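You operate a simulated robot arm through the tools that you are given. There is no shell and no other tool. Be economical: measure what you need, move in short steps, check, and stop when the job is done.

You run a simulated robot arm. Do the job below in one go: nothing can be reset, and whatever is moved stays where it is left.

Task
Crimp the blue can on the turntable at 27.0 mm.
Fine: set the grey dial; red switch off, turn the can under the head by the star knob, red switch on again, then push the lever down.

The check looks at the end state, three seconds after you hand in, the way a careful person would. Anything else that was tipped, shoved, dropped, spilled or broken makes it a failure.

Robot
A 7-joint arm with a two-finger parallel gripper, fixed in place. Base frame: the origin is at the foot of the arm, x ahead of it, y to its left, z up. Units: mm, rad, N and s.
Its first joint turns from -1.152 to 1.152 rad. Payload 2.5 kg.
Tool frame: the origin (TCP) lies between the finger pads and is the grasp point; the fingertips stand 23 mm ahead of it; z points along the fingers, y is the line along which they close. The gripper opens to 94 mm. The fingers are 38 mm wide and 10 mm thick; the gripper's body (54 by 96 mm) begins 39 mm behind the TCP.
Orientation is told as [roll, pitch, yaw] about the base's x, y, z axes, in that order, counted from this pose: with the fingers straight down and closing along the base's y, the tool's x points along the base's -x, its y along +y and its z along -z.

Tools
- The arm moves only by the tool nudge_tool. Its argument "motion" is a list that holds one entry, the list of rows, each a list of 7 numbers: the shift along the tool's x, y, z in mm, then the turn, a rotation vector about the tool's x, y, z in rad, then the gripper command, from -1 (fully open) to 1 (shut), values between in proportion. In form: [[[tx, ty, tz, ax, ay, az, gripper], ...]]. A call has 1 to 20 rows; each row is the pose to reach, as a shift and turn from the pose commanded when the call began, along the tool's axes at that moment. Each row takes 0.2 s and may step no farther than 50 mm and 0.15 rad from the row before; otherwise, or with a gripper value out of range, the whole call is refused. A pose out of reach is approached as far as the arm can. The call stops where the force on the tool passes 90 N (or 10 N more than at its start, if that is more) or the arm is blocked; 0.2 s more then pass. The fingers move at their own pace (about 108 mm/s each) and stop on an object; they squeeze with about 27 N. The grip force told is the motor's: it shows also when the fingers shut on nothing. Time passes only in rows, and 0.2 s behind the last, so rows that repeat a pose let the fingers close. It gives the time, the measured TCP pose, the force on the tool (base axes), the opening and the grip force at its end, in the units of the frame above (readings bear some noise).
- Cameras (640 x 400 px; columns grow to the right, rows downward): "scene" is fixed at [126.6, -422.2, 528.9]; the picture's right is [0.73, -0.68, 0.00], its down [-0.49, -0.53, -0.70] and it looks along [0.47, 0.51, -0.72] (base axes); focal length 214 px, centre (320, 200). "wrist" rides on the gripper at [86, 16, -74] in the tool frame; the picture's right is [-0.18, 0.98, 0.00], its down [-0.58, -0.11, -0.81] and it looks along [-0.79, -0.15, 0.59] (tool axes); focal length 243 px, centre (320, 200).
- camera(camera): a new picture of that camera. The clock stands still meanwhile.
- probe_pixels(camera, pixels): there is no depth. For up to 12 entries [column, row, z] of the newest picture of that camera ("zoom" is the newest enlarged one), the place [x, y] in the base frame at which the ray of that pixel passes the height z, good to about 2 mm. The clock stands still meanwhile.
- inspect(camera, box): a new picture of the part [left, top, right, bottom] of that camera's present view, enlarged. The clock stands still meanwhile.
- hand_in(): hands the job in; it is judged then, once.

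Keep the steps short. Do not move on a guess: measure, check each grasp and each placing, and mend mistakes. In all there are 80 turns and 54 pictures (those below and enlarged ones count). Leave the gripper open and the arm clear of the work at the hand-in unless told otherwise, and finish with a single line.

The tools are called after ">>>" as name(argument=value, ...) on one line, values as JSON. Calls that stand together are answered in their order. nudge_tool: Moves the arm, as the interface text tells. Its arguments: {"type":"object","properties":{"motion":{"type":"array","items":{"type":"array","items":{"type":"array","items":{"type":"number"}}}}},"required":["motion"]} The other tools are called the same way: camera (camera) takes a picture; probe_pixels (camera, pixels) gives the place at which the rays of pixels pass given heights; inspect (camera, box) takes an enlarged picture of a part of a camera's view; hand_in () hands the job in.

At the start:

```text
t: 0.0
eef_pos: [313.3, -12.9, 396.1]
tcp_rot: [0.0, 0.001, 0.001]
wrist_force: [0.2, 0.0, 0.1]
gripper_width: 94.1
finger_force: 0.1
```

scene: 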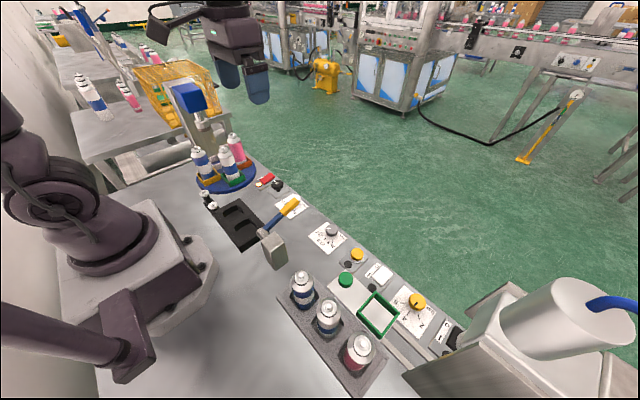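
wrist: 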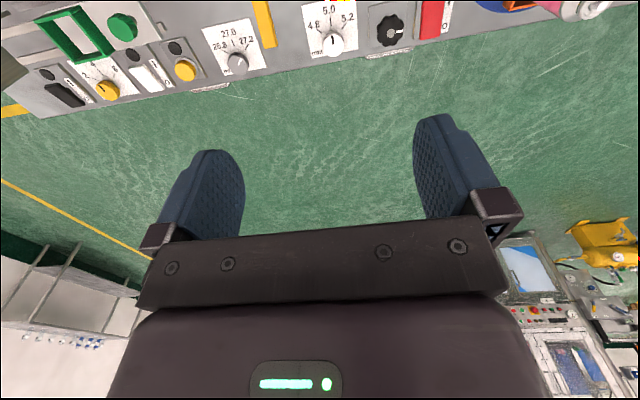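

I start with enlarged views: the turntable, switch and dial area in the scene camera, and the panel in the wrist camera.

>>> inspect(camera="scene", box=[150, 70, 310, 270])

>>> inspect(camera="wrist", box=[180, 0, 640, 100])

>>> inspect(camera="scene", box=[240, 160, 480, 380])

```text
2.00 times, centred on (230, 170) of scene
```

zoom: 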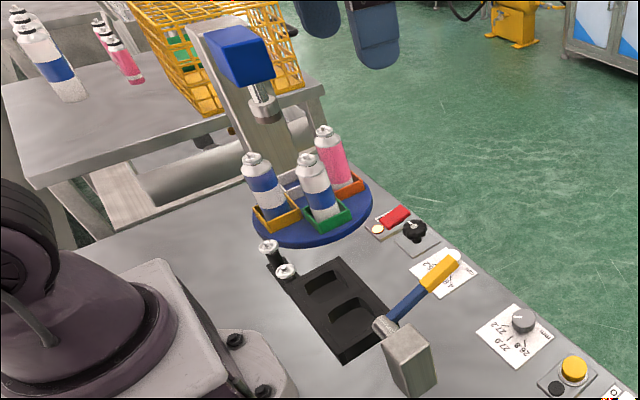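

```text
1.39 times, centred on (410, 50) of wrist
```

zoom: 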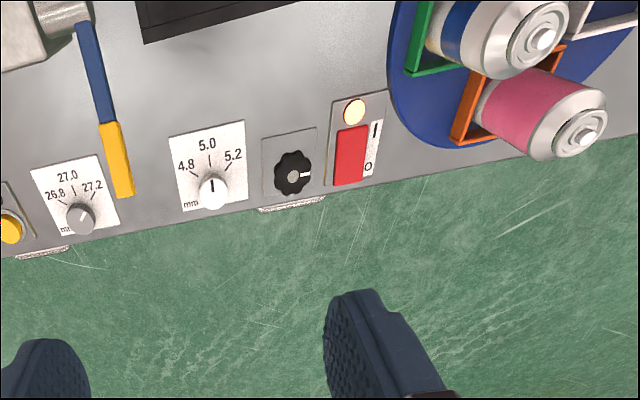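

```text
1.82 times, centred on (360, 270) of scene
```

zoom: 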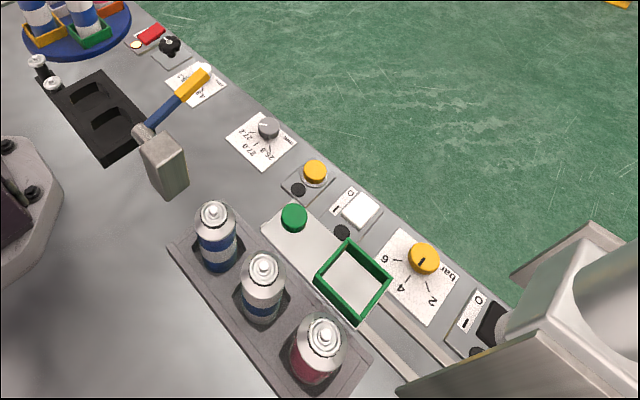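

I can't tell the surface height from the pictures, and the "-560" looks odd. I'll probe the same features in both cameras: the grey dial at scene (332,231) and wrist (237,65), and the star knob at scene (277,185) and wrist (390,30).

>>> camera(camera="wrist")

>>> probe_pixels(camera="scene", pixels=[[332, 231, 0], [332, 231, -100], [332, 231, -560], [277, 185, 0], [277, 185, -100], [277, 185, -560]])

>>> probe_pixels(camera="wrist", pixels=[[237, 65, 0], [237, 65, -100], [237, 65, -560], [390, 30, 0], [390, 30, -100], [390, 30, -560]])

```text
48 pictures are left
```

wrist: 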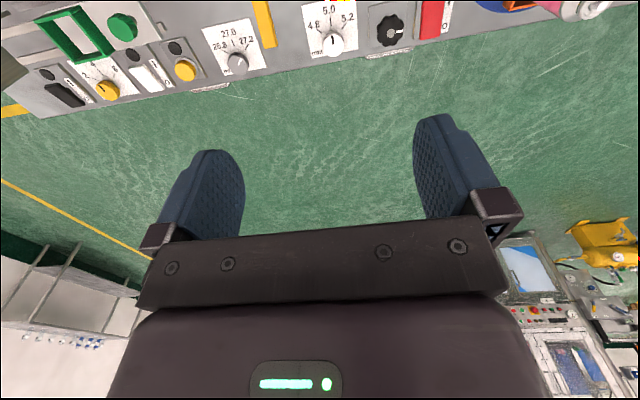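

```text
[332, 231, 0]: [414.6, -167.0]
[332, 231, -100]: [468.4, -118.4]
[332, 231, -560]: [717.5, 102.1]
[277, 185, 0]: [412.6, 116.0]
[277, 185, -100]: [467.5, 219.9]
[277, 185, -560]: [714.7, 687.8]
```

```text
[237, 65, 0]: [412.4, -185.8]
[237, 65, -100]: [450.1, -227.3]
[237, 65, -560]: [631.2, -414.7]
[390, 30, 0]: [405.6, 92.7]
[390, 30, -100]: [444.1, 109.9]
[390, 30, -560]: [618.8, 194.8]
```

Both rays meet at about z = +20, so the panel surface is near z = 0, not -560. I'll rely on measured heights. The grey dial is near (404,-177) and the star knob near (403,92). Next I pull back and shift toward the turntable, staying high, for a better view.

>>> nudge_tool(motion=[[[30, 40, 0, 0, 0, 0, -1], [60, 80, 0, 0, 0, 0, -1], [90, 120, 0, 0, 0, 0, -1], [90, 120, 0, 0, 0, 0, -1]]])

>>> camera(camera="wrist")

>>> inspect(camera="scene", box=[160, 70, 300, 210])

```text
t: 1.0
eef_pos: [219.7, 109.8, 394.4]
tcp_rot: [-0.001, 0.001, -0.001]
wrist_force: [-0.7, -0.2, 0.2]
gripper_width: 93.7
finger_force: 0.0
```

```text
47 pictures are left
```

wrist: 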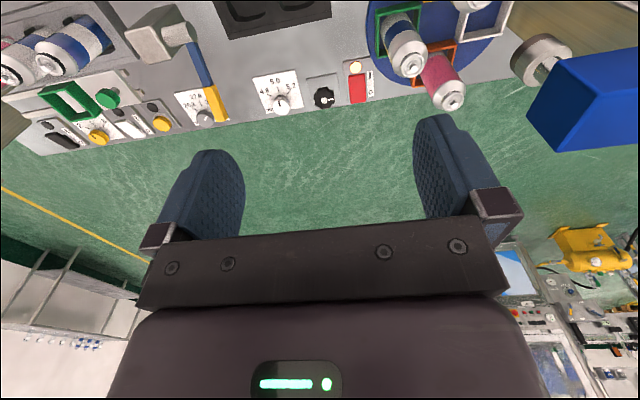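

```text
2.86 times, centred on (230, 140) of scene
```

zoom: 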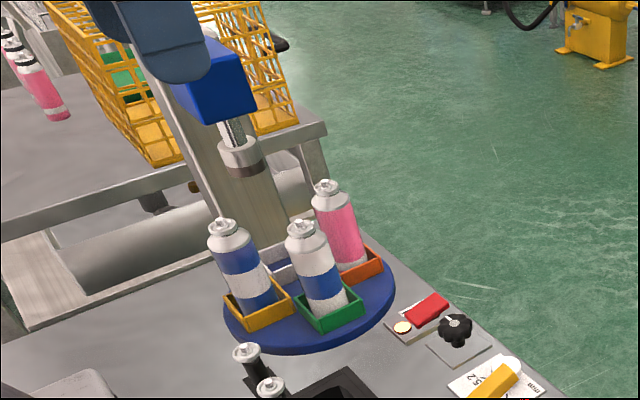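

The turntable is at the top edge and cut off: the green and orange nests are at wrist (405,45) and (440,80). I need a clear view of the can in the yellow nest, so I tilt the camera further down and shift toward +y.

>>> nudge_tool(motion=[[[0, 30, 0, 0, 0.12, 0, -1], [0, 60, 0, 0, 0.24, 0, -1], [0, 90, 0, 0, 0.36, 0, -1], [0, 110, 0, 0, 0.48, 0, -1], [0, 110, 0, 0, 0.48, 0, -1]]])

>>> camera(camera="wrist")

```text
t: 2.2
eef_pos: [222.8, 219.8, 394.9]
tcp_rot: [0.0, 0.482, 0.001]
wrist_force: [-0.1, -0.2, -0.5]
gripper_width: 93.9
finger_force: 0.1
```

```text
45 pictures are left
```

wrist: 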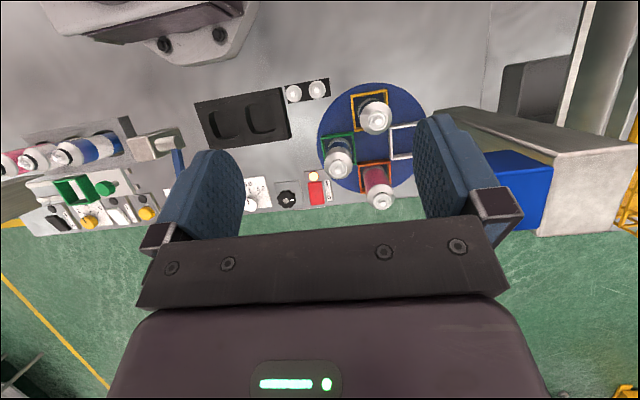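

>>> inspect(camera="wrist", box=[250, 60, 560, 250])

>>> probe_pixels(camera="wrist", pixels=[[372, 138, 20], [318, 137, 20], [426, 137, 20], [288, 200, 20], [317, 195, 10], [313, 176, 10], [378, 178, 20], [370, 92, 20], [335, 150, 20], [405, 140, 20]])

>>> inspect(camera="scene", box=[190, 120, 270, 200])

```text
2.06 times, centred on (405, 155) of wrist
```

zoom: 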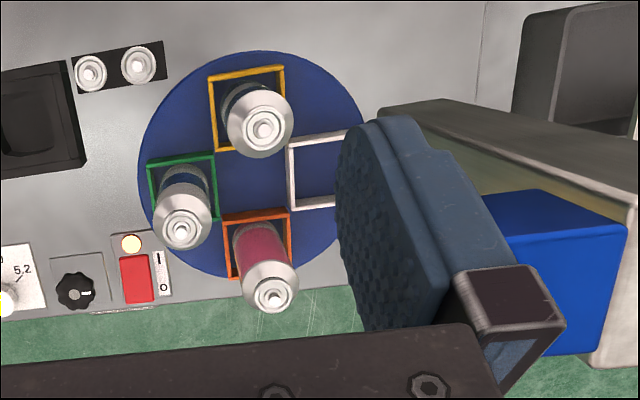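

```text
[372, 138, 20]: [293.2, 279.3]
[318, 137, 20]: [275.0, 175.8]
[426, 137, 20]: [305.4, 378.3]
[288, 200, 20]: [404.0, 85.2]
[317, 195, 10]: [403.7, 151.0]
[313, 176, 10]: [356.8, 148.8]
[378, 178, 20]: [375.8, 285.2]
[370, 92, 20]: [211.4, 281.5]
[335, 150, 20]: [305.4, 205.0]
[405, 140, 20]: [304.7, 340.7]
```

```text
5.00 times, centred on (230, 160) of scene
```

zoom: 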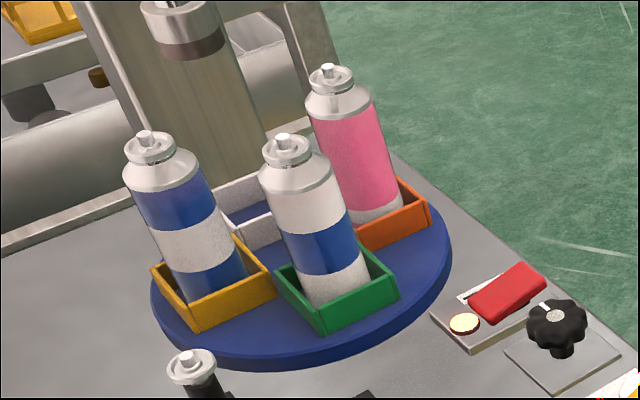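

The yellow-nest can has a blue body with a white band, the green-nest one is white with a blue band, and the orange one is pink. The blue can is therefore the one in the yellow nest. The turntable centre is about (292,280). The empty white nest faces the column and head at +y, so the yellow nest must turn a quarter clockwise seen from above. First I undo the tilt and travel to the grey dial.

>>> nudge_tool(motion=[[[0, -30, 0, 0, -0.12, 0, -1], [0, -70, 0, 0, -0.24, 0, -1], [0, -110, 0, 0, -0.36, 0, -1], [0, -150, 0, 0, -0.482, 0, -1], [0, -190, 0, 0, -0.482, 0, -1], [0, -230, 0, 0, -0.482, 0, -1], [0, -270, 0, 0, -0.482, 0, -1], [0, -310, 0, 0, -0.482, 0, -1], [0, -350, 0, 0, -0.482, 0, -1], [0, -390, 0, 0, -0.482, 0, -1], [0, -390, 0, 0, -0.482, 0, -1]]])

>>> camera(camera="wrist")

```text
t: 4.6
eef_pos: [221.1, -170.9, 394.2]
tcp_rot: [-0.001, -0.002, -0.001]
wrist_force: [-0.1, -0.5, -0.2]
gripper_width: 94.2
finger_force: 0.1
```

```text
42 pictures are left
```

wrist: 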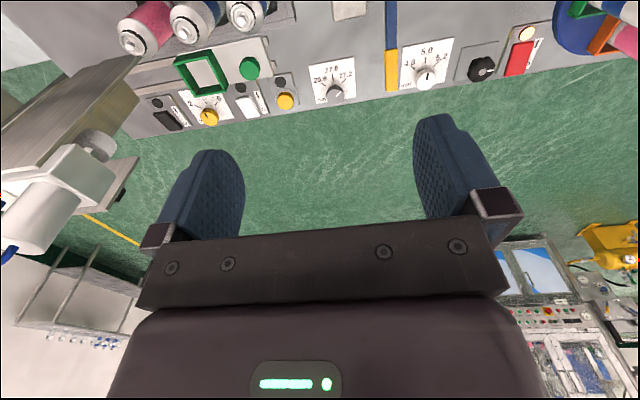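

Now I probe the dial, lever and panel points in this view, and the same lever tip (scene 297,203) in the scene view.

>>> probe_pixels(camera="wrist", pixels=[[335, 92, 0], [335, 92, 20], [391, 88, 20], [391, 88, 60], [391, 88, 100], [391, 50, 20], [391, 50, 60], [391, 50, 100], [480, 68, 20], [424, 78, 20], [285, 101, 20], [333, 70, 0]])

>>> inspect(camera="scene", box=[240, 180, 360, 270])

>>> inspect(camera="wrist", box=[290, 0, 450, 120])

```text
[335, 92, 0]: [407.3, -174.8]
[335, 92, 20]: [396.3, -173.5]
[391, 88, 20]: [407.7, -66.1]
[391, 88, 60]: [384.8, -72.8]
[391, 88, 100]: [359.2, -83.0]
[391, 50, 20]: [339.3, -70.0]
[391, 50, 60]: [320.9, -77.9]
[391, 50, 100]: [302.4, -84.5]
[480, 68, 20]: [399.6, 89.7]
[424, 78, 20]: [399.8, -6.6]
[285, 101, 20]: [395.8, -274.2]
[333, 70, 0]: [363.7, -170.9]
```

```text
4.44 times, centred on (300, 225) of scene
```

zoom: 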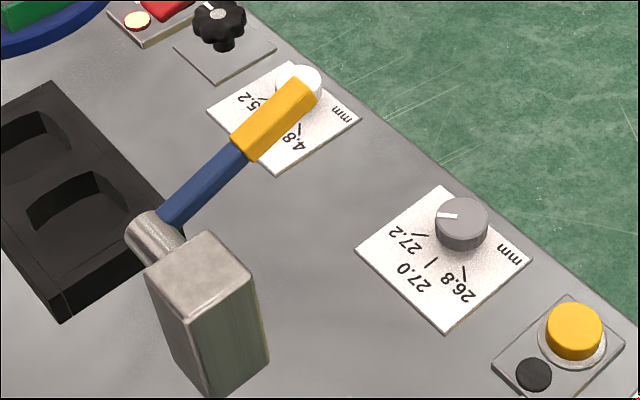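

```text
3.33 times, centred on (370, 60) of wrist
```

zoom: 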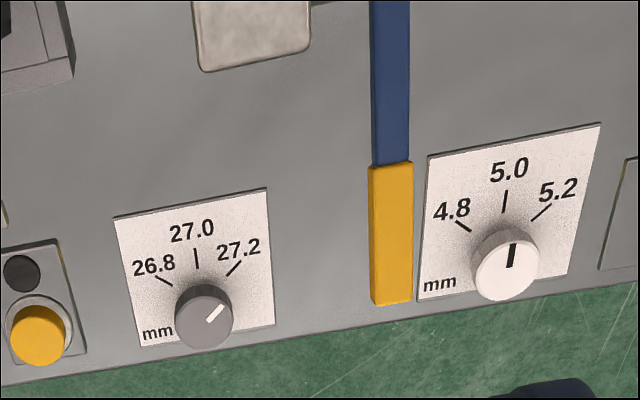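

The dial is near (406,-175), pointing at or slightly past 27.2. The 27.0 tick points to -x. The lever tip stands raised near (347,-87,118), about 90 mm clear of the dial. I approach to z≈150 above the dial and look.

>>> nudge_tool(motion=[[[-20, 0, 30, 0, 0, 0, -1], [-45, 0, 60, 0, 0, 0, -1], [-70, 0, 90, 0, 0, 0, -1], [-95, 0, 120, 0, 0, 0, -1], [-120, 0, 150, 0, 0, 0, -1], [-145, -2, 180, 0, 0, 0, -1], [-170, -3, 210, 0, 0, 0, -1], [-184, -4, 245, 0, 0, 0, -1], [-184, -4, 245, 0, 0, 0, -1]]])

>>> camera(camera="wrist")

```text
t: 6.6
eef_pos: [407.7, -176.0, 148.8]
tcp_rot: [-0.001, -0.005, 0.0]
wrist_force: [-0.4, -0.2, 0.5]
gripper_width: 94.0
finger_force: 0.1
```

```text
39 pictures are left
```

wrist: 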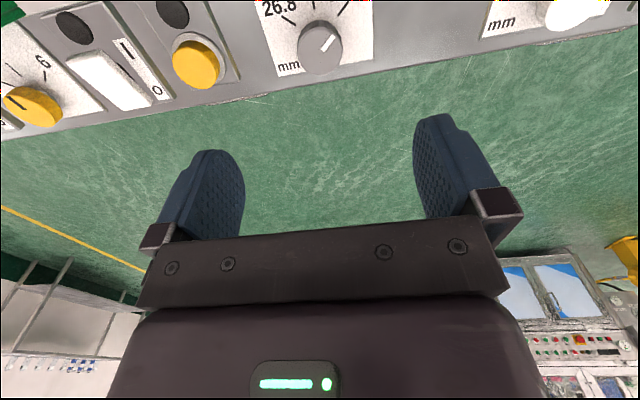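

>>> probe_pixels(camera="wrist", pixels=[[320, 48, 0], [320, 48, 10], [320, 48, 20], [200, 62, 20], [330, 38, 20], [320, 75, 0], [298, 52, 10], [343, 46, 10]])

```text
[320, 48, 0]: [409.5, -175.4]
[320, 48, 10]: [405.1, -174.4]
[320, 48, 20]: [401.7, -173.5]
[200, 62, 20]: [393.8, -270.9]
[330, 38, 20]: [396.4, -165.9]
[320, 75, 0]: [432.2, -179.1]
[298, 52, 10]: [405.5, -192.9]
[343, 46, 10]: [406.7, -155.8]
```

The dial centre is (405,-174.5), diameter about 36. I descend to TCP z≈45 and check before closing.

>>> nudge_tool(motion=[[[1, 1, 35, 0, 0, 0, -1], [3, 1.5, 70, 0, 0, 0, -1], [3, 1.5, 104, 0, 0, 0, -1], [3, 1.5, 104, 0, 0, 0, -1]]])

>>> camera(camera="wrist")

```text
t: 7.6
eef_pos: [404.6, -173.0, 46.1]
tcp_rot: [-0.001, -0.001, 0.0]
wrist_force: [0.3, -0.1, -0.3]
gripper_width: 93.9
finger_force: 0.1
```

```text
38 pictures are left
```

wrist: 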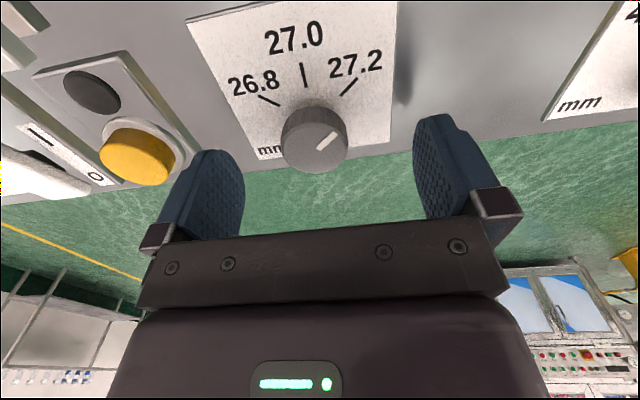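

The dial sits between the fingers. I probe the pointer ends, at the knob top, and the tick ends, to get the turn angle.

>>> inspect(camera="wrist", box=[220, 10, 420, 190])

>>> probe_pixels(camera="wrist", pixels=[[302, 64, 0], [306, 87, 0], [356, 78, 0], [341, 95, 0], [258, 96, 0], [280, 106, 0], [319, 148, 20], [335, 133, 20], [319, 148, 25], [335, 133, 25], [316, 150, 20], [316, 120, 0]])

```text
2.22 times, centred on (320, 100) of wrist
```

zoom: 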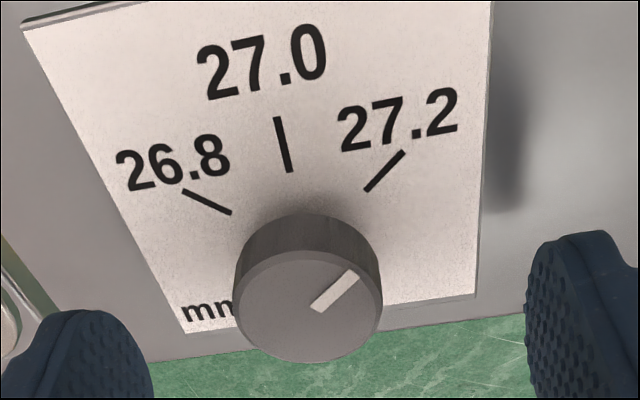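

```text
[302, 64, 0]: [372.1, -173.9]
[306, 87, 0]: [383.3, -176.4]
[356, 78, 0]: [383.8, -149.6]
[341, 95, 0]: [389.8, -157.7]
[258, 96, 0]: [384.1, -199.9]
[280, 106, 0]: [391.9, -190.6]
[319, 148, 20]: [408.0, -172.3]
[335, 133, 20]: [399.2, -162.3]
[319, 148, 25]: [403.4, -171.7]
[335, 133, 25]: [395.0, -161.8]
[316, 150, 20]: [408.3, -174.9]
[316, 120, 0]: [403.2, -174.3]
```

The pointer is about 50° toward 27.2, so it needs +0.87 rad (counter-clockwise seen from above). I lower 15 mm and close on the dial.

>>> nudge_tool(motion=[[[0, -1, 8, 0, 0, 0, -1], [0, -1, 15, 0, 0, 0, -1], [0, -1, 15, 0, 0, 0, 1], [0, -1, 15, 0, 0, 0, 1], [0, -1, 15, 0, 0, 0, 1]]])

```text
t: 8.8
eef_pos: [405.3, -175.6, 31.1]
tcp_rot: [-0.002, -0.003, -0.002]
wrist_force: [2.8, -6.4, -4.5]
gripper_width: 33.2
finger_force: 45.6
```

Gripped at a width of 33 mm. Now I turn -0.87 rad about tool z.

>>> nudge_tool(motion=[[[0, 0, 0, 0, 0, -0.145, 1], [0, 0, 0, 0, 0, -0.29, 1], [0, 0, 0, 0, 0, -0.435, 1], [0, 0, 0, 0, 0, -0.58, 1], [0, 0, 0, 0, 0, -0.725, 1], [0, 0, 0, 0, 0, -0.87, 1], [0, 0, 0, 0, 0, -0.87, 1]]])

>>> inspect(camera="scene", box=[280, 190, 380, 260])

```text
t: 10.4
eef_pos: [402.8, -171.4, 30.8]
tcp_rot: [0.01, 0.0, 0.874]
wrist_force: [-26.7, 23.9, 31.5]
gripper_width: 33.0
finger_force: 44.7
```

```text
5.71 times, centred on (330, 225) of scene
```

zoom: 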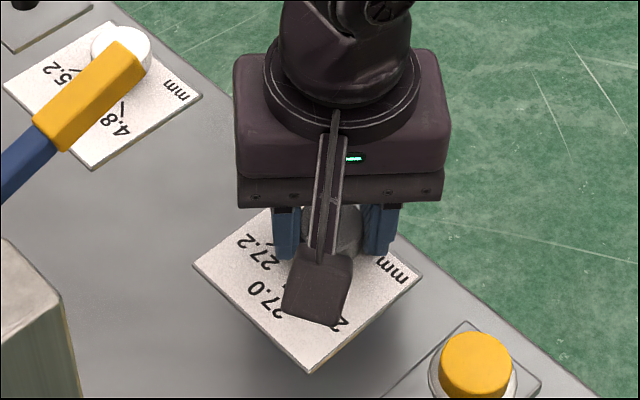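

I release, rise 60 mm and check the pointer.

>>> nudge_tool(motion=[[[0, 0, 0, 0, 0, 0, -1], [0, 0, 0, 0, 0, 0, -1], [0, 0, -15, 0, 0, 0, -1], [0, 0, -15, 0, 0, 0, -1]]])

>>> camera(camera="wrist")

```text
t: 11.4
eef_pos: [405.8, -175.0, 47.1]
tcp_rot: [-0.002, -0.003, 0.871]
wrist_force: [-1.2, -0.4, 0.3]
gripper_width: 94.1
finger_force: 0.1
```

```text
35 pictures are left
```

wrist: 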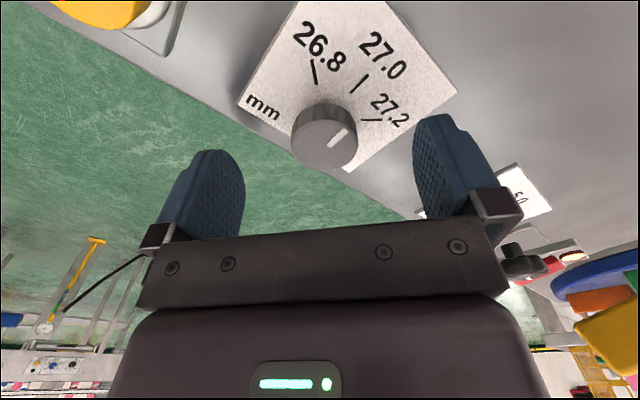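

>>> inspect(camera="wrist", box=[240, 30, 440, 190])

>>> probe_pixels(camera="wrist", pixels=[[331, 145, 22], [347, 129, 22], [352, 91, 0], [367, 75, 0], [312, 60, 0], [317, 83, 0], [363, 121, 0], [382, 120, 0]])

```text
2.50 times, centred on (340, 110) of wrist
```

zoom: 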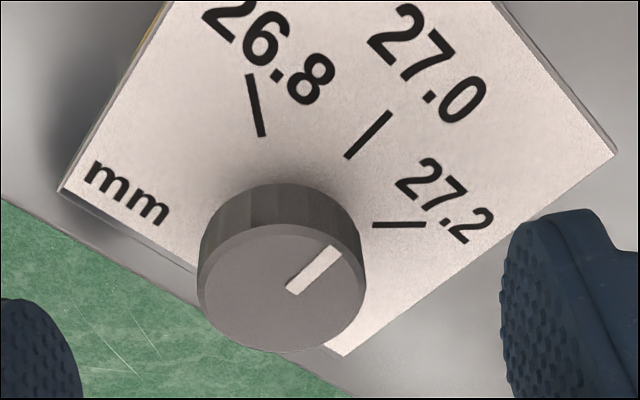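

```text
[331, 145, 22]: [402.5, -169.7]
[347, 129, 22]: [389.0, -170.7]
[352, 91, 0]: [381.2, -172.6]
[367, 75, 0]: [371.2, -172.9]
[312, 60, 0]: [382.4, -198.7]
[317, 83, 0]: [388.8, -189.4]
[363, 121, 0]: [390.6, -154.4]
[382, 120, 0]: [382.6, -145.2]
```

The pointer is at or within a few degrees of 27.0. To judge it better, I turn back to yaw 0, rise, move back and tilt to look from above.

>>> nudge_tool(motion=[[[0, 0, -20, 0, 0, 0.145, -1], [0, 0, -40, 0, 0, 0.29, -1], [0, 0, -60, 0, 0, 0.435, -1], [0, 0, -80, 0, 0, 0.58, -1], [0, 0, -100, 0, 0, 0.725, -1], [0, 0, -110, 0, 0, 0.87, -1], [0, 0, -110, 0, 0, 0.87, -1]]])

>>> nudge_tool(motion=[[[0, 0, 0, 0, 0.14, 0, -1], [0, 0, 0, 0, 0.28, 0, -1], [0, 0, 0, 0, 0.42, 0, -1], [0, 0, 0, 0, 0.56, 0, -1], [0, 0, 0, 0, 0.56, 0, -1]]])

>>> camera(camera="wrist")

```text
t: 13.0
eef_pos: [405.8, -176.0, 157.2]
tcp_rot: [0.001, -0.001, -0.001]
wrist_force: [-0.7, 0.3, 0.2]
gripper_width: 94.1
finger_force: 0.0
```

```text
t: 14.2
eef_pos: [404.7, -175.4, 156.8]
tcp_rot: [-0.002, 0.559, 0.0]
wrist_force: [0.0, -0.4, -0.7]
gripper_width: 93.6
finger_force: 0.2
```

```text
33 pictures are left
```

wrist: 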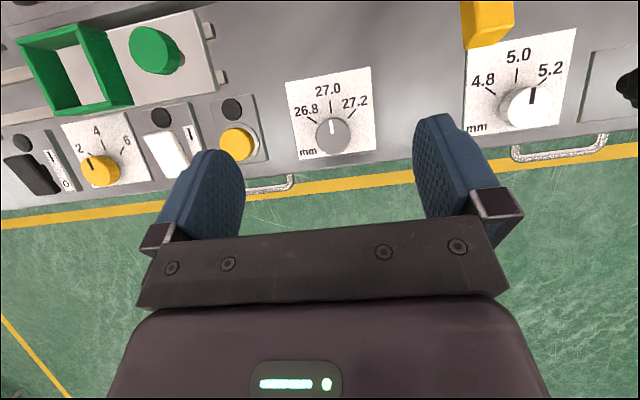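

>>> inspect(camera="wrist", box=[285, 65, 385, 165])

>>> probe_pixels(camera="zoom", pixels=[[320, 200, 0]])

```text
4.00 times, centred on (335, 115) of wrist
```

zoom: 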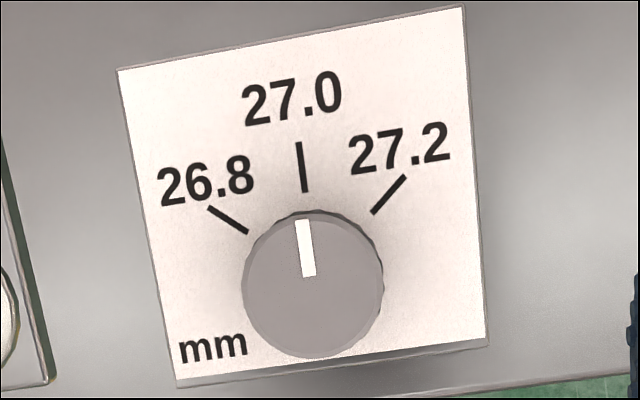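

```text
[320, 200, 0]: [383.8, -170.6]
```

The pointer runs parallel to the 27.0 tick, so the dial is set. Next I untilt, rise a little, and move along +y to look at the red switch and star knob, passing well over the lever.

>>> nudge_tool(motion=[[[0, 0, 0, 0, -0.14, 0, -1], [0, 0, 0, 0, -0.28, 0, -1], [0, 0, 0, 0, -0.42, 0, -1], [0, 0, 0, 0, -0.559, 0, -1], [0, 0, 0, 0, -0.559, 0, -1]]])

>>> nudge_tool(motion=[[[20, 0, -40, 0, 0, 0, -1], [40, 20, -70, 0, 0, 0, -1], [40, 65, -70, 0, 0, 0, -1], [40, 110, -70, 0, 0, 0, -1], [40, 155, -70, 0, 0, 0, -1], [40, 200, -70, 0, 0, 0, -1], [40, 245, -70, 0, 0, 0, -1], [40, 280, -70, 0, 0, 0, 1], [40, 300, -70, 0, 0, 0, 1], [40, 300, -70, 0, 0, 0, 1]]])

>>> camera(camera="wrist")

```text
t: 15.4
eef_pos: [405.7, -174.0, 156.9]
tcp_rot: [0.0, -0.004, -0.001]
wrist_force: [-0.2, -0.4, -0.2]
gripper_width: 94.0
finger_force: 0.0
```

```text
t: 17.6
eef_pos: [365.0, 126.0, 226.4]
tcp_rot: [0.0, -0.001, 0.001]
wrist_force: [0.0, 0.3, -0.3]
gripper_width: 0.3
finger_force: 27.0
```

```text
31 pictures are left
```

wrist: 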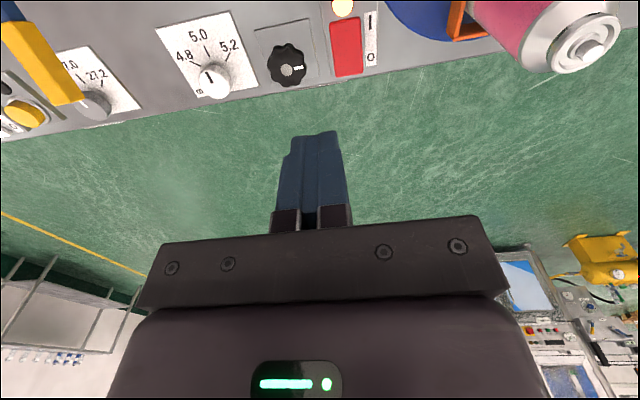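

Now I probe the switch corners (330,22), (362,20), (334,76), (364,73) and the knob (288,65), both at plausible heights, and zoom in.

>>> inspect(camera="wrist", box=[240, 0, 400, 100])

>>> probe_pixels(camera="wrist", pixels=[[330, 22, 15], [360, 19, 15], [334, 76, 15], [364, 72, 15], [334, 76, 5], [288, 65, 20], [288, 65, 30], [270, 67, 20], [307, 63, 20], [342, 8, 5], [372, 22, 5], [372, 57, 5]])

>>> inspect(camera="scene", box=[250, 165, 310, 205])

```text
4.00 times, centred on (320, 50) of wrist
```

zoom: 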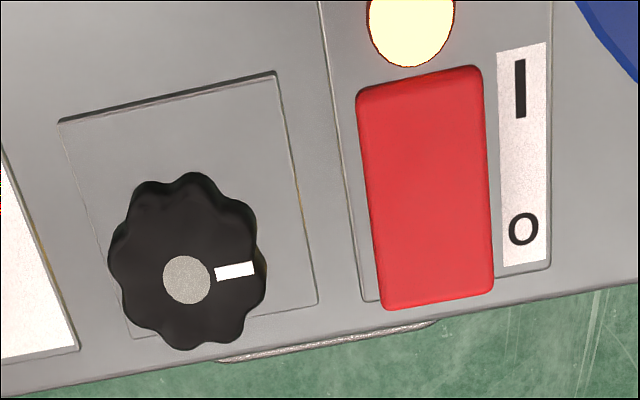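

```text
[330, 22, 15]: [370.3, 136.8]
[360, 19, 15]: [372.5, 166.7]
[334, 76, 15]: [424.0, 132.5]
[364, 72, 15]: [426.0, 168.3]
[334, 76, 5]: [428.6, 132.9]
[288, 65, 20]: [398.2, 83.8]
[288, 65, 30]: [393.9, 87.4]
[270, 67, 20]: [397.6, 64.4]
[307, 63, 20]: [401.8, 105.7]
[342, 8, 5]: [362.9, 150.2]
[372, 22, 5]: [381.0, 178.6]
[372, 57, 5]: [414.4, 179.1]
```

```text
10.00 times, centred on (280, 185) of scene
```

zoom: 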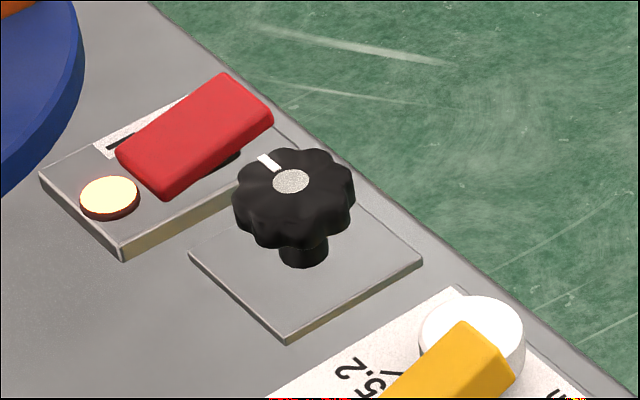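

The rocker spans x 372–424 and y 134–167, with the O end (+x) raised and the lamp lit, so it is on. I turn the gripper 90° so the camera swings to the -y side, away from the cans. Then I hover with shut fingers over the O end at (414,150), TCP z≈100.

>>> nudge_tool(motion=[[[-10, 5, 0, 0, 0, -0.14, 1], [-20, 10, 0, 0, 0, -0.28, 1], [-30, 15, 0, 0, 0, -0.42, 1], [-40, 20, 0, 0, 0, -0.56, 1], [-49, 24, 0, 0, 0, -0.7, 1], [-49, 24, 20, 0, 0, -0.84, 1], [-49, 24, 40, 0, 0, -0.98, 1], [-49, 24, 60, 0, 0, -1.12, 1], [-49, 24, 80, 0, 0, -1.26, 1], [-49, 24, 100, 0, 0, -1.4, 1], [-49, 24, 115, 0, 0, -1.54, 1], [-49, 24, 126, 0, 0, -1.57, 1], [-49, 24, 126, 0, 0, -1.57, 1]]])

>>> camera(camera="wrist")

```text
t: 20.4
eef_pos: [414.9, 149.6, 100.8]
tcp_rot: [0.0, 0.0, 1.57]
wrist_force: [0.3, -0.1, 0.2]
gripper_width: 0.0
finger_force: 26.5
```

```text
28 pictures are left
```

wrist: 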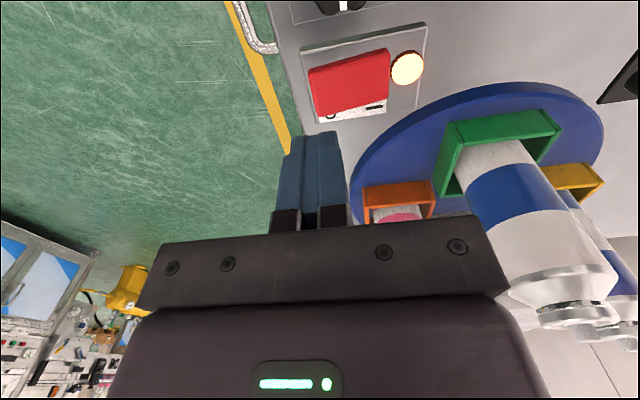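

The fingers are over the O end. I descend to tip z≈28, then a few mm at a time, watching force.

>>> nudge_tool(motion=[[[0, 0, 25, 0, 0, 0, 1], [0, 0, 50, 0, 0, 0, 1], [0, 0, 53, 0, 0, 0, 1], [0, 0, 56, 0, 0, 0, 1], [0, 0, 56, 0, 0, 0, 1]]])

>>> inspect(camera="wrist", box=[250, 0, 450, 180])

```text
t: 21.6
eef_pos: [414.8, 149.7, 45.1]
tcp_rot: [0.0, -0.001, 1.57]
wrist_force: [-6.6, -2.5, 15.8]
gripper_width: 0.0
finger_force: 26.6
```

```text
2.22 times, centred on (350, 90) of wrist
```

zoom: 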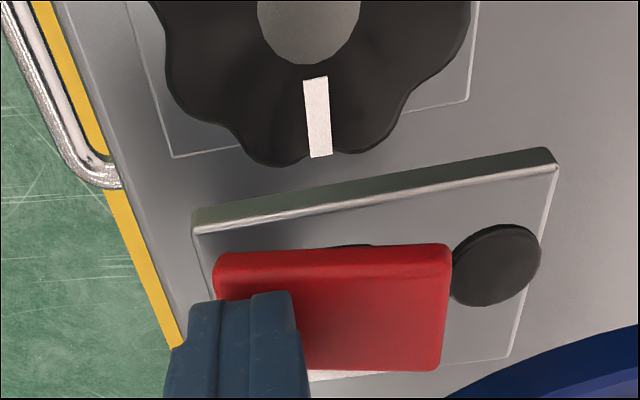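

The lamp went dark. I press 2 mm more to seat the rocker, then lift and check that it stays off.

>>> nudge_tool(motion=[[[0, 0, 2, 0, 0, 0, 1], [0, 0, 2, 0, 0, 0, 1], [0, 0, -20, 0, 0, 0, 1], [0, 0, -55, 0, 0, 0, 1], [0, 0, -55, 0, 0, 0, 1]]])

>>> camera(camera="wrist")

```text
t: 22.8
eef_pos: [414.6, 150.3, 99.5]
tcp_rot: [0.0, 0.001, 1.572]
wrist_force: [-0.7, 0.3, -0.2]
gripper_width: 0.0
finger_force: 27.0
```

```text
26 pictures are left
```

wrist: 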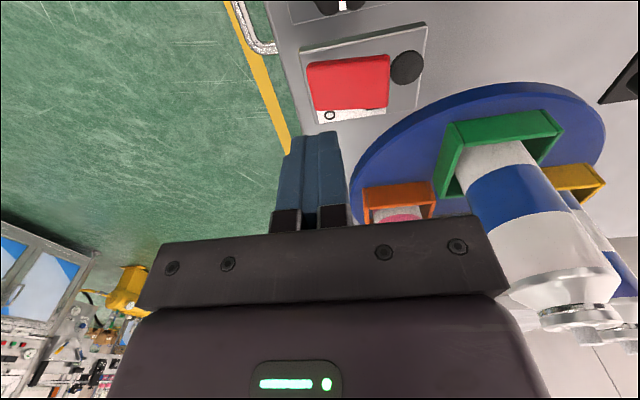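

The switch now shows O, and the lamp is dark. The star knob centre is about (397,87), top z≈30. I move over it at yaw 90° with the fingers about 75 mm open and look.

>>> nudge_tool(motion=[[[30, 8, 0, 0, 0, 0, 1], [63, 17, 0, 0, 0, 0, -0.6], [63, 17, 20, 0, 0, 0, -0.6], [63, 17, 20, 0, 0, 0, -0.6]]])

>>> camera(camera="wrist")

```text
t: 23.8
eef_pos: [397.2, 86.4, 79.3]
tcp_rot: [-0.002, 0.0, 1.571]
wrist_force: [0.5, 0.5, 0.5]
gripper_width: 74.9
finger_force: 0.0
```

```text
25 pictures are left
```

wrist: 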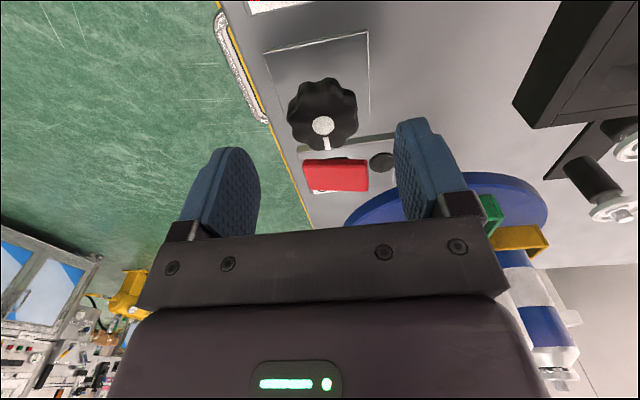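

>>> probe_pixels(camera="wrist", pixels=[[323, 126, 25], [323, 126, 32], [323, 126, 38], [287, 112, 28], [357, 107, 28], [322, 78, 25], [300, 155, 0]])

```text
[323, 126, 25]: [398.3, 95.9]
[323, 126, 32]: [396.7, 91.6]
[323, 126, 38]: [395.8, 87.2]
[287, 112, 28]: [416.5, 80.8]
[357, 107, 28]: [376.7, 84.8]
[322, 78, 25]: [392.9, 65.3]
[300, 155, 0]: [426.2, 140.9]
```

The knob centre is (396,88) with top z≈37. I descend 41 mm (tips z≈15) and close.

>>> nudge_tool(motion=[[[-1.6, 1, 20, 0, 0, 0, -0.6], [-1.6, 1, 41, 0, 0, 0, -0.6], [-1.6, 1, 41, 0, 0, 0, 1], [-1.6, 1, 41, 0, 0, 0, 1], [-1.6, 1, 41, 0, 0, 0, 1]]])

>>> camera(camera="wrist")

```text
t: 25.0
eef_pos: [394.8, 87.6, 38.8]
tcp_rot: [0.002, 0.0, 1.569]
wrist_force: [-10.9, 0.7, 5.3]
gripper_width: 40.2
finger_force: 44.9
```

```text
24 pictures are left
```

wrist: 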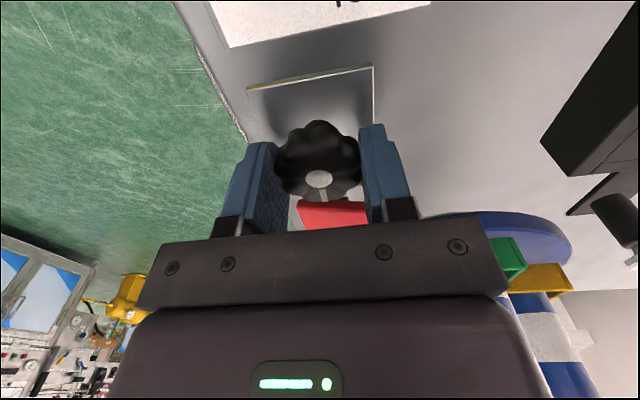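

The grip is good at 40 mm. I make a test turn of 0.42 rad clockwise seen from above (tool +z) and look at the turntable.

>>> nudge_tool(motion=[[[0, 0, 0, 0, 0, 0.1, 1], [0, 0, 0, 0, 0, 0.2, 1], [0, 0, 0, 0, 0, 0.3, 1], [0, 0, 0, 0, 0, 0.42, 1], [0, 0, 0, 0, 0, 0.42, 1]]])

>>> inspect(camera="scene", box=[170, 90, 310, 210])

```text
t: 26.2
eef_pos: [395.7, 87.4, 38.1]
tcp_rot: [0.0, 0.003, 1.149]
wrist_force: [-15.5, -4.6, 17.4]
gripper_width: 40.3
finger_force: 45.3
```

```text
3.33 times, centred on (240, 150) of scene
```

zoom: 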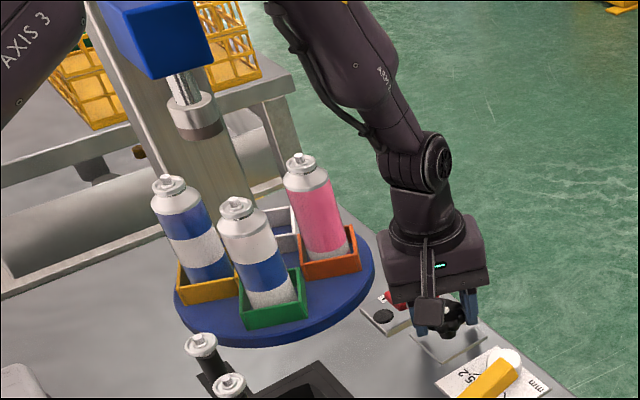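

The turntable turns clockwise with the knob, roughly 1:1. I continue by 1.15 rad to a quarter turn in total.

>>> nudge_tool(motion=[[[0, 0, 0, 0, 0, 0.12, 1], [0, 0, 0, 0, 0, 0.24, 1], [0, 0, 0, 0, 0, 0.36, 1], [0, 0, 0, 0, 0, 0.48, 1], [0, 0, 0, 0, 0, 0.6, 1], [0, 0, 0, 0, 0, 0.72, 1], [0, 0, 0, 0, 0, 0.84, 1], [0, 0, 0, 0, 0, 0.96, 1], [0, 0, 0, 0, 0, 1.08, 1], [0, 0, 0, 0, 0, 1.15, 1], [0, 0, 0, 0, 0, 1.15, 1]]])

>>> inspect(camera="scene", box=[170, 90, 310, 210])

```text
t: 28.6
eef_pos: [396.2, 85.5, 38.4]
tcp_rot: [-0.002, -0.006, -0.004]
wrist_force: [21.2, -20.3, -15.7]
gripper_width: 39.8
finger_force: 44.9
```

```text
3.33 times, centred on (240, 150) of scene
```

zoom: 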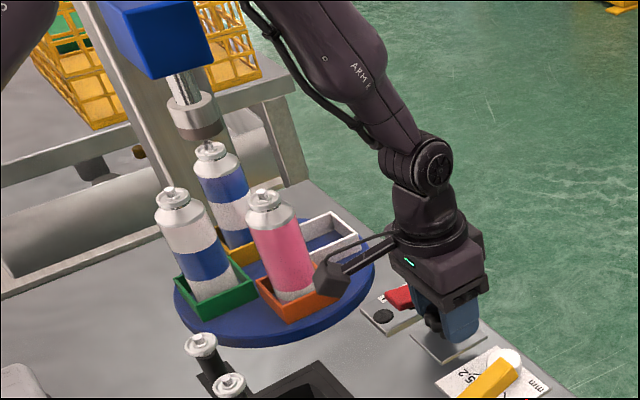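

The blue can now appears under the head. I release with only a slight opening because the switch is near, rise straight up, and check the alignment.

>>> nudge_tool(motion=[[[0, 0, 0, 0, 0, 0, -0.13], [0, 0, 0, 0, 0, 0, -0.13], [0, 0, -20, 0, 0, 0, -0.13], [0, 0, -50, 0, 0, 0, -0.13], [0, 0, -90, 0, 0, 0, -0.13], [0, 0, -130, 0, 0, 0, -0.13], [30, 0, -170, 0, 0, 0, 1], [60, 0, -210, 0, 0, 0, 1], [90, 0, -250, 0, 0, 0, 1], [130, 0, -290, 0, 0, 0, 1], [150, 20, -310, 0, 0, 0, 1], [150, 20, -310, 0, 0, 0, 1]]])

>>> nudge_tool(motion=[[[0, 30, 0, 0, 0.12, 0, 1], [0, 60, 0, 0, 0.24, 0, 1], [0, 90, 0, 0, 0.36, 0, 1], [0, 110, 0, 0, 0.48, 0, 1], [0, 110, 0, 0, 0.48, 0, 1]]])

>>> inspect(camera="wrist", box=[220, 40, 540, 240])

>>> inspect(camera="scene", box=[170, 80, 290, 200])

```text
refused: row 10 steps farther than a row can; nothing moved
```

```text
t: 29.0
eef_pos: [396.8, 84.4, 37.5]
tcp_rot: [-0.044, 0.109, -0.029]
wrist_force: [3.3, -4.0, 2.0]
gripper_width: 40.0
finger_force: 45.1
stopped in row 2: the force on the tool passed its limit (the readings are from after the stop); the commanded pose is now the measured one
```

```text
2.00 times, centred on (380, 140) of wrist
```

zoom: 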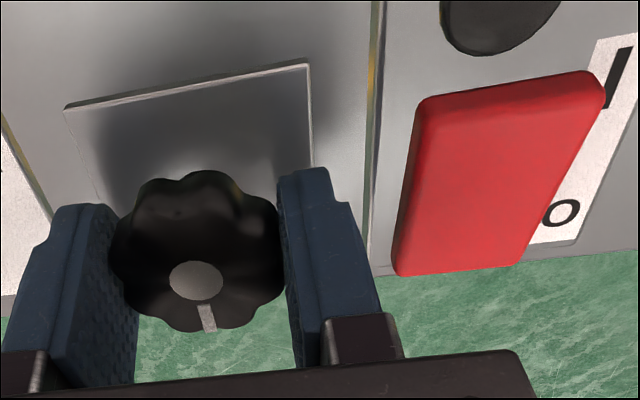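

```text
3.33 times, centred on (230, 140) of scene
```

zoom: 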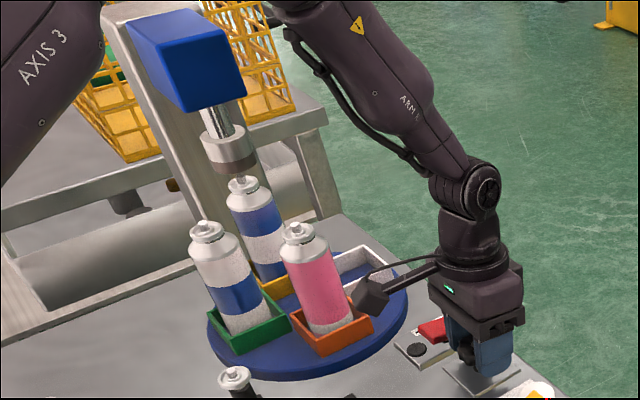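

My error: the first call was refused over a step length, so the tilt ran while I was still gripping. The force limit stopped it at once, and nothing looks moved. From here I make one move at a time. I open slightly now, straighten the tilt, then rise.

>>> nudge_tool(motion=[[[0, 0, 0, 0, 0, 0, -0.13], [0, 0, 0, 0, 0, 0, -0.13], [0, 0, 0, -0.044, -0.109, -0.029, -0.13], [0, 0, 0, -0.044, -0.109, -0.029, -0.13]]])

```text
t: 30.0
eef_pos: [397.6, 86.5, 36.2]
tcp_rot: [0.003, 0.0, 0.002]
wrist_force: [-0.4, -0.6, 1.1]
gripper_width: 53.0
finger_force: 0.1
```

Upright and released at 53 mm. I rise straight up, then back.

>>> nudge_tool(motion=[[[0, 0, -20, 0, 0, 0, -0.13], [0, 0, -50, 0, 0, 0, -0.13], [0, 0, -90, 0, 0, 0, -0.13], [0, 0, -130, 0, 0, 0, -0.13], [20, 0, -170, 0, 0, 0, -0.13], [40, 0, -210, 0, 0, 0, 1], [60, 0, -250, 0, 0, 0, 1], [90, 20, -280, 0, 0, 0, 1], [120, 40, -300, 0, 0, 0, 1], [150, 60, -310, 0, 0, 0, 1], [150, 60, -310, 0, 0, 0, 1]]])

```text
t: 32.4
eef_pos: [249.2, 145.7, 347.2]
tcp_rot: [0.005, 0.002, 0.003]
wrist_force: [0.2, 0.8, 0.6]
gripper_width: 0.0
finger_force: 26.8
```

Clear of the knob. I tilt 0.5 rad for a top view of the turntable.

>>> nudge_tool(motion=[[[0, 20, 0, 0, 0.12, 0, 1], [0, 40, 0, 0, 0.24, 0, 1], [0, 50, 0, 0, 0.36, 0, 1], [0, 60, 0, 0, 0.48, 0, 1], [0, 60, 0, 0, 0.48, 0, 1]]])

>>> camera(camera="wrist")

>>> inspect(camera="scene", box=[180, 90, 270, 190])

```text
t: 33.6
eef_pos: [248.7, 205.0, 347.1]
tcp_rot: [0.004, 0.483, 0.005]
wrist_force: [-0.4, 0.2, -0.5]
gripper_width: 0.0
finger_force: 27.2
```

```text
19 pictures are left
```

wrist: 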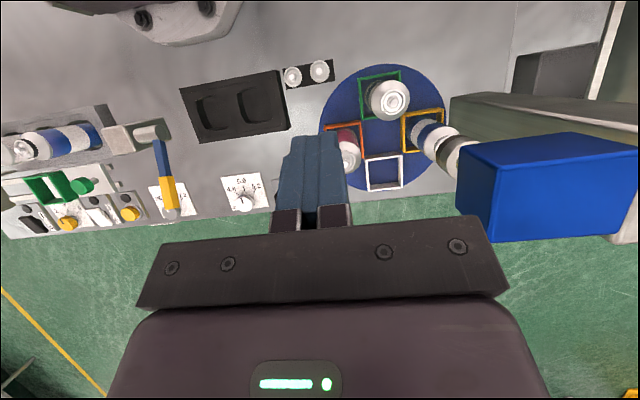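

```text
4.00 times, centred on (225, 140) of scene
```

zoom: 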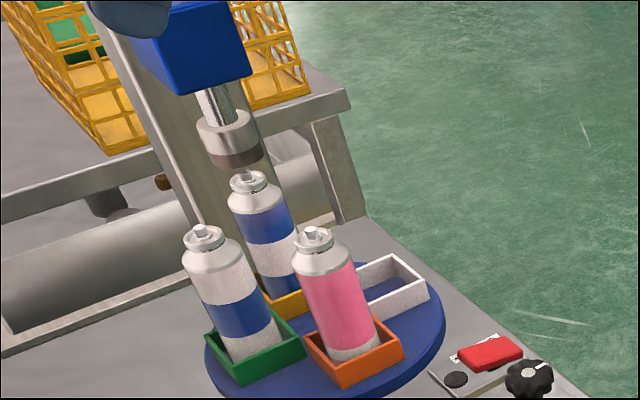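

I zoom on the turntable to measure its angle from the nest edges.

>>> inspect(camera="wrist", box=[300, 50, 500, 210])

```text
2.50 times, centred on (400, 130) of wrist
```

zoom: 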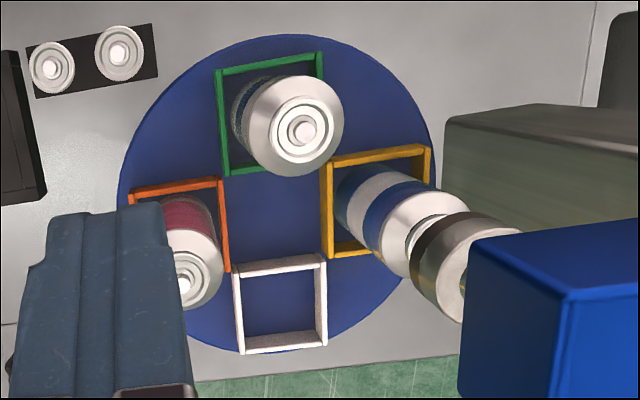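

>>> probe_pixels(camera="zoom", pixels=[[219, 72, 30], [319, 56, 30], [226, 173, 30], [326, 159, 30], [428, 149, 30], [331, 256, 30], [236, 268, 30], [323, 258, 30], [242, 350, 30], [325, 343, 30], [134, 195, 30], [220, 182, 30]])

```text
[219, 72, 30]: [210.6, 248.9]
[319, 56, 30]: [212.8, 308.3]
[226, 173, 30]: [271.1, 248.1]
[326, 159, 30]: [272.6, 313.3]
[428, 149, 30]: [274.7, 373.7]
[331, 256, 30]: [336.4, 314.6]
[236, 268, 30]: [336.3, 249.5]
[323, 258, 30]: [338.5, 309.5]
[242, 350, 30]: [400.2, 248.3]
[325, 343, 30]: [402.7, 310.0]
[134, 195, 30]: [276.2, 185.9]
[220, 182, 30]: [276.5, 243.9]
```

The nests are square to the axes within about 1°. The yellow nest centre is about (305,344), and the head chuck projects to the same axis as the can, so the alignment is good. Now the switch goes on again: I untilt first.

>>> nudge_tool(motion=[[[0, -15, 0, 0, -0.12, 0, 1], [0, -30, 0, 0, -0.24, 0, 1], [0, -45, 0, 0, -0.36, 0, 1], [0, -55, 0, 0, -0.483, 0, 1], [0, -55, 0, 0, -0.483, 0, 1]]])

```text
t: 34.8
eef_pos: [248.9, 151.0, 347.9]
tcp_rot: [0.002, -0.003, 0.001]
wrist_force: [0.2, 0.1, 0.1]
gripper_width: 0.1
finger_force: 27.3
```

Now to (383,150) at yaw 90°, z≈150. The turn is made while still high.

>>> nudge_tool(motion=[[[-15, 0, 0, 0, 0, -0.13, 1], [-30, 0, 0, 0, 0, -0.26, 1], [-45, 0, 0, 0, 0, -0.39, 1], [-60, 0, 0, 0, 0, -0.52, 1], [-75, 0, 0, 0, 0, -0.65, 1], [-90, 0, 0, 0, 0, -0.78, 1], [-105, 0, 0, 0, 0, -0.91, 1], [-120, 0, 10, 0, 0, -1.04, 1], [-134, 0, 40, 0, 0, -1.17, 1], [-134, -1, 80, 0, 0, -1.3, 1], [-134, -1, 120, 0, 0, -1.43, 1], [-134, -1, 160, 0, 0, -1.57, 1], [-134, -1, 200, 0, 0, -1.57, 1], [-134, -1, 240, 0, 0, -1.57, 1], [-134, -1, 240, 0, 0, -1.57, 1]]])

>>> camera(camera="wrist")

```text
t: 38.0
eef_pos: [381.9, 152.3, 107.2]
tcp_rot: [-0.002, -0.005, 1.57]
wrist_force: [0.1, 0.1, -0.1]
gripper_width: 0.0
finger_force: 26.5
```

```text
16 pictures are left
```

wrist: 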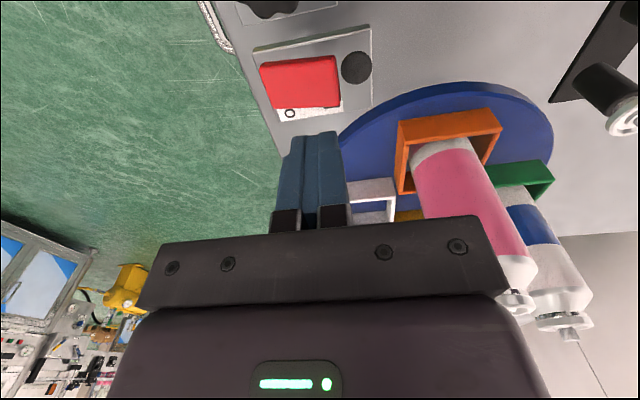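

I descend to TCP z≈49, then press in small steps down to about 44, as with the other end.

>>> nudge_tool(motion=[[[2, -2, 30, 0, 0, 0, 1], [2, -2, 55, 0, 0, 0, 1], [2, -2, 59, 0, 0, 0, 1], [2, -2, 62, 0, 0, 0, 1], [2, -2, 64, 0, 0, 0, 1], [2, -2, 64, 0, 0, 0, 1]]])

>>> inspect(camera="wrist", box=[230, 0, 430, 180])

```text
t: 39.4
eef_pos: [384.3, 148.8, 46.2]
tcp_rot: [-0.002, -0.001, 1.572]
wrist_force: [-34.0, -6.9, 71.3]
gripper_width: 0.2
finger_force: 27.3
```

```text
2.22 times, centred on (330, 90) of wrist
```

zoom: 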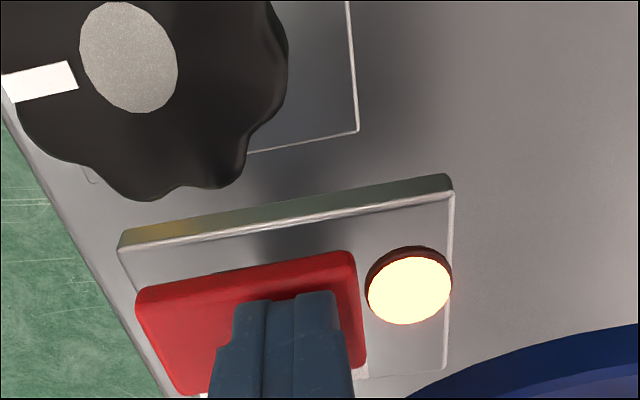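

The lamp is lit again, so the switch is on. I lift straight up and check it holds.

>>> nudge_tool(motion=[[[0, 0, -20, 0, 0, 0, 1], [0, 0, -60, 0, 0, 0, 1], [0, 0, -100, 0, 0, 0, 1], [0, 0, -145, 0, 0, 0, 1], [0, 0, -160, 0, 0, 0, 1], [0, 0, -160, 0, 0, 0, 1]]])

>>> inspect(camera="scene", box=[180, 100, 320, 280])

```text
t: 40.8
eef_pos: [386.4, 148.3, 205.0]
tcp_rot: [-0.001, -0.004, 1.57]
wrist_force: [-0.1, -0.3, 0.3]
gripper_width: 0.0
finger_force: 27.2
```

```text
2.22 times, centred on (250, 190) of scene
```

zoom: 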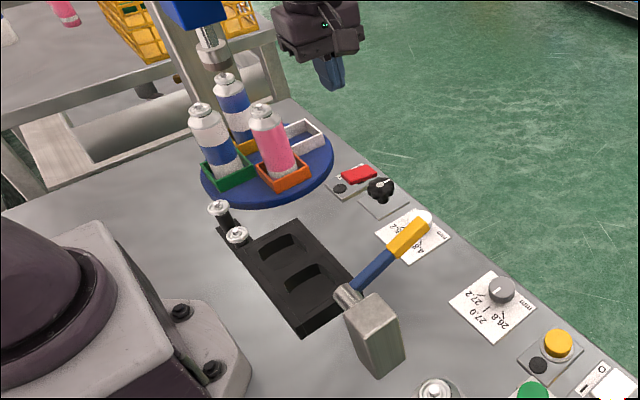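

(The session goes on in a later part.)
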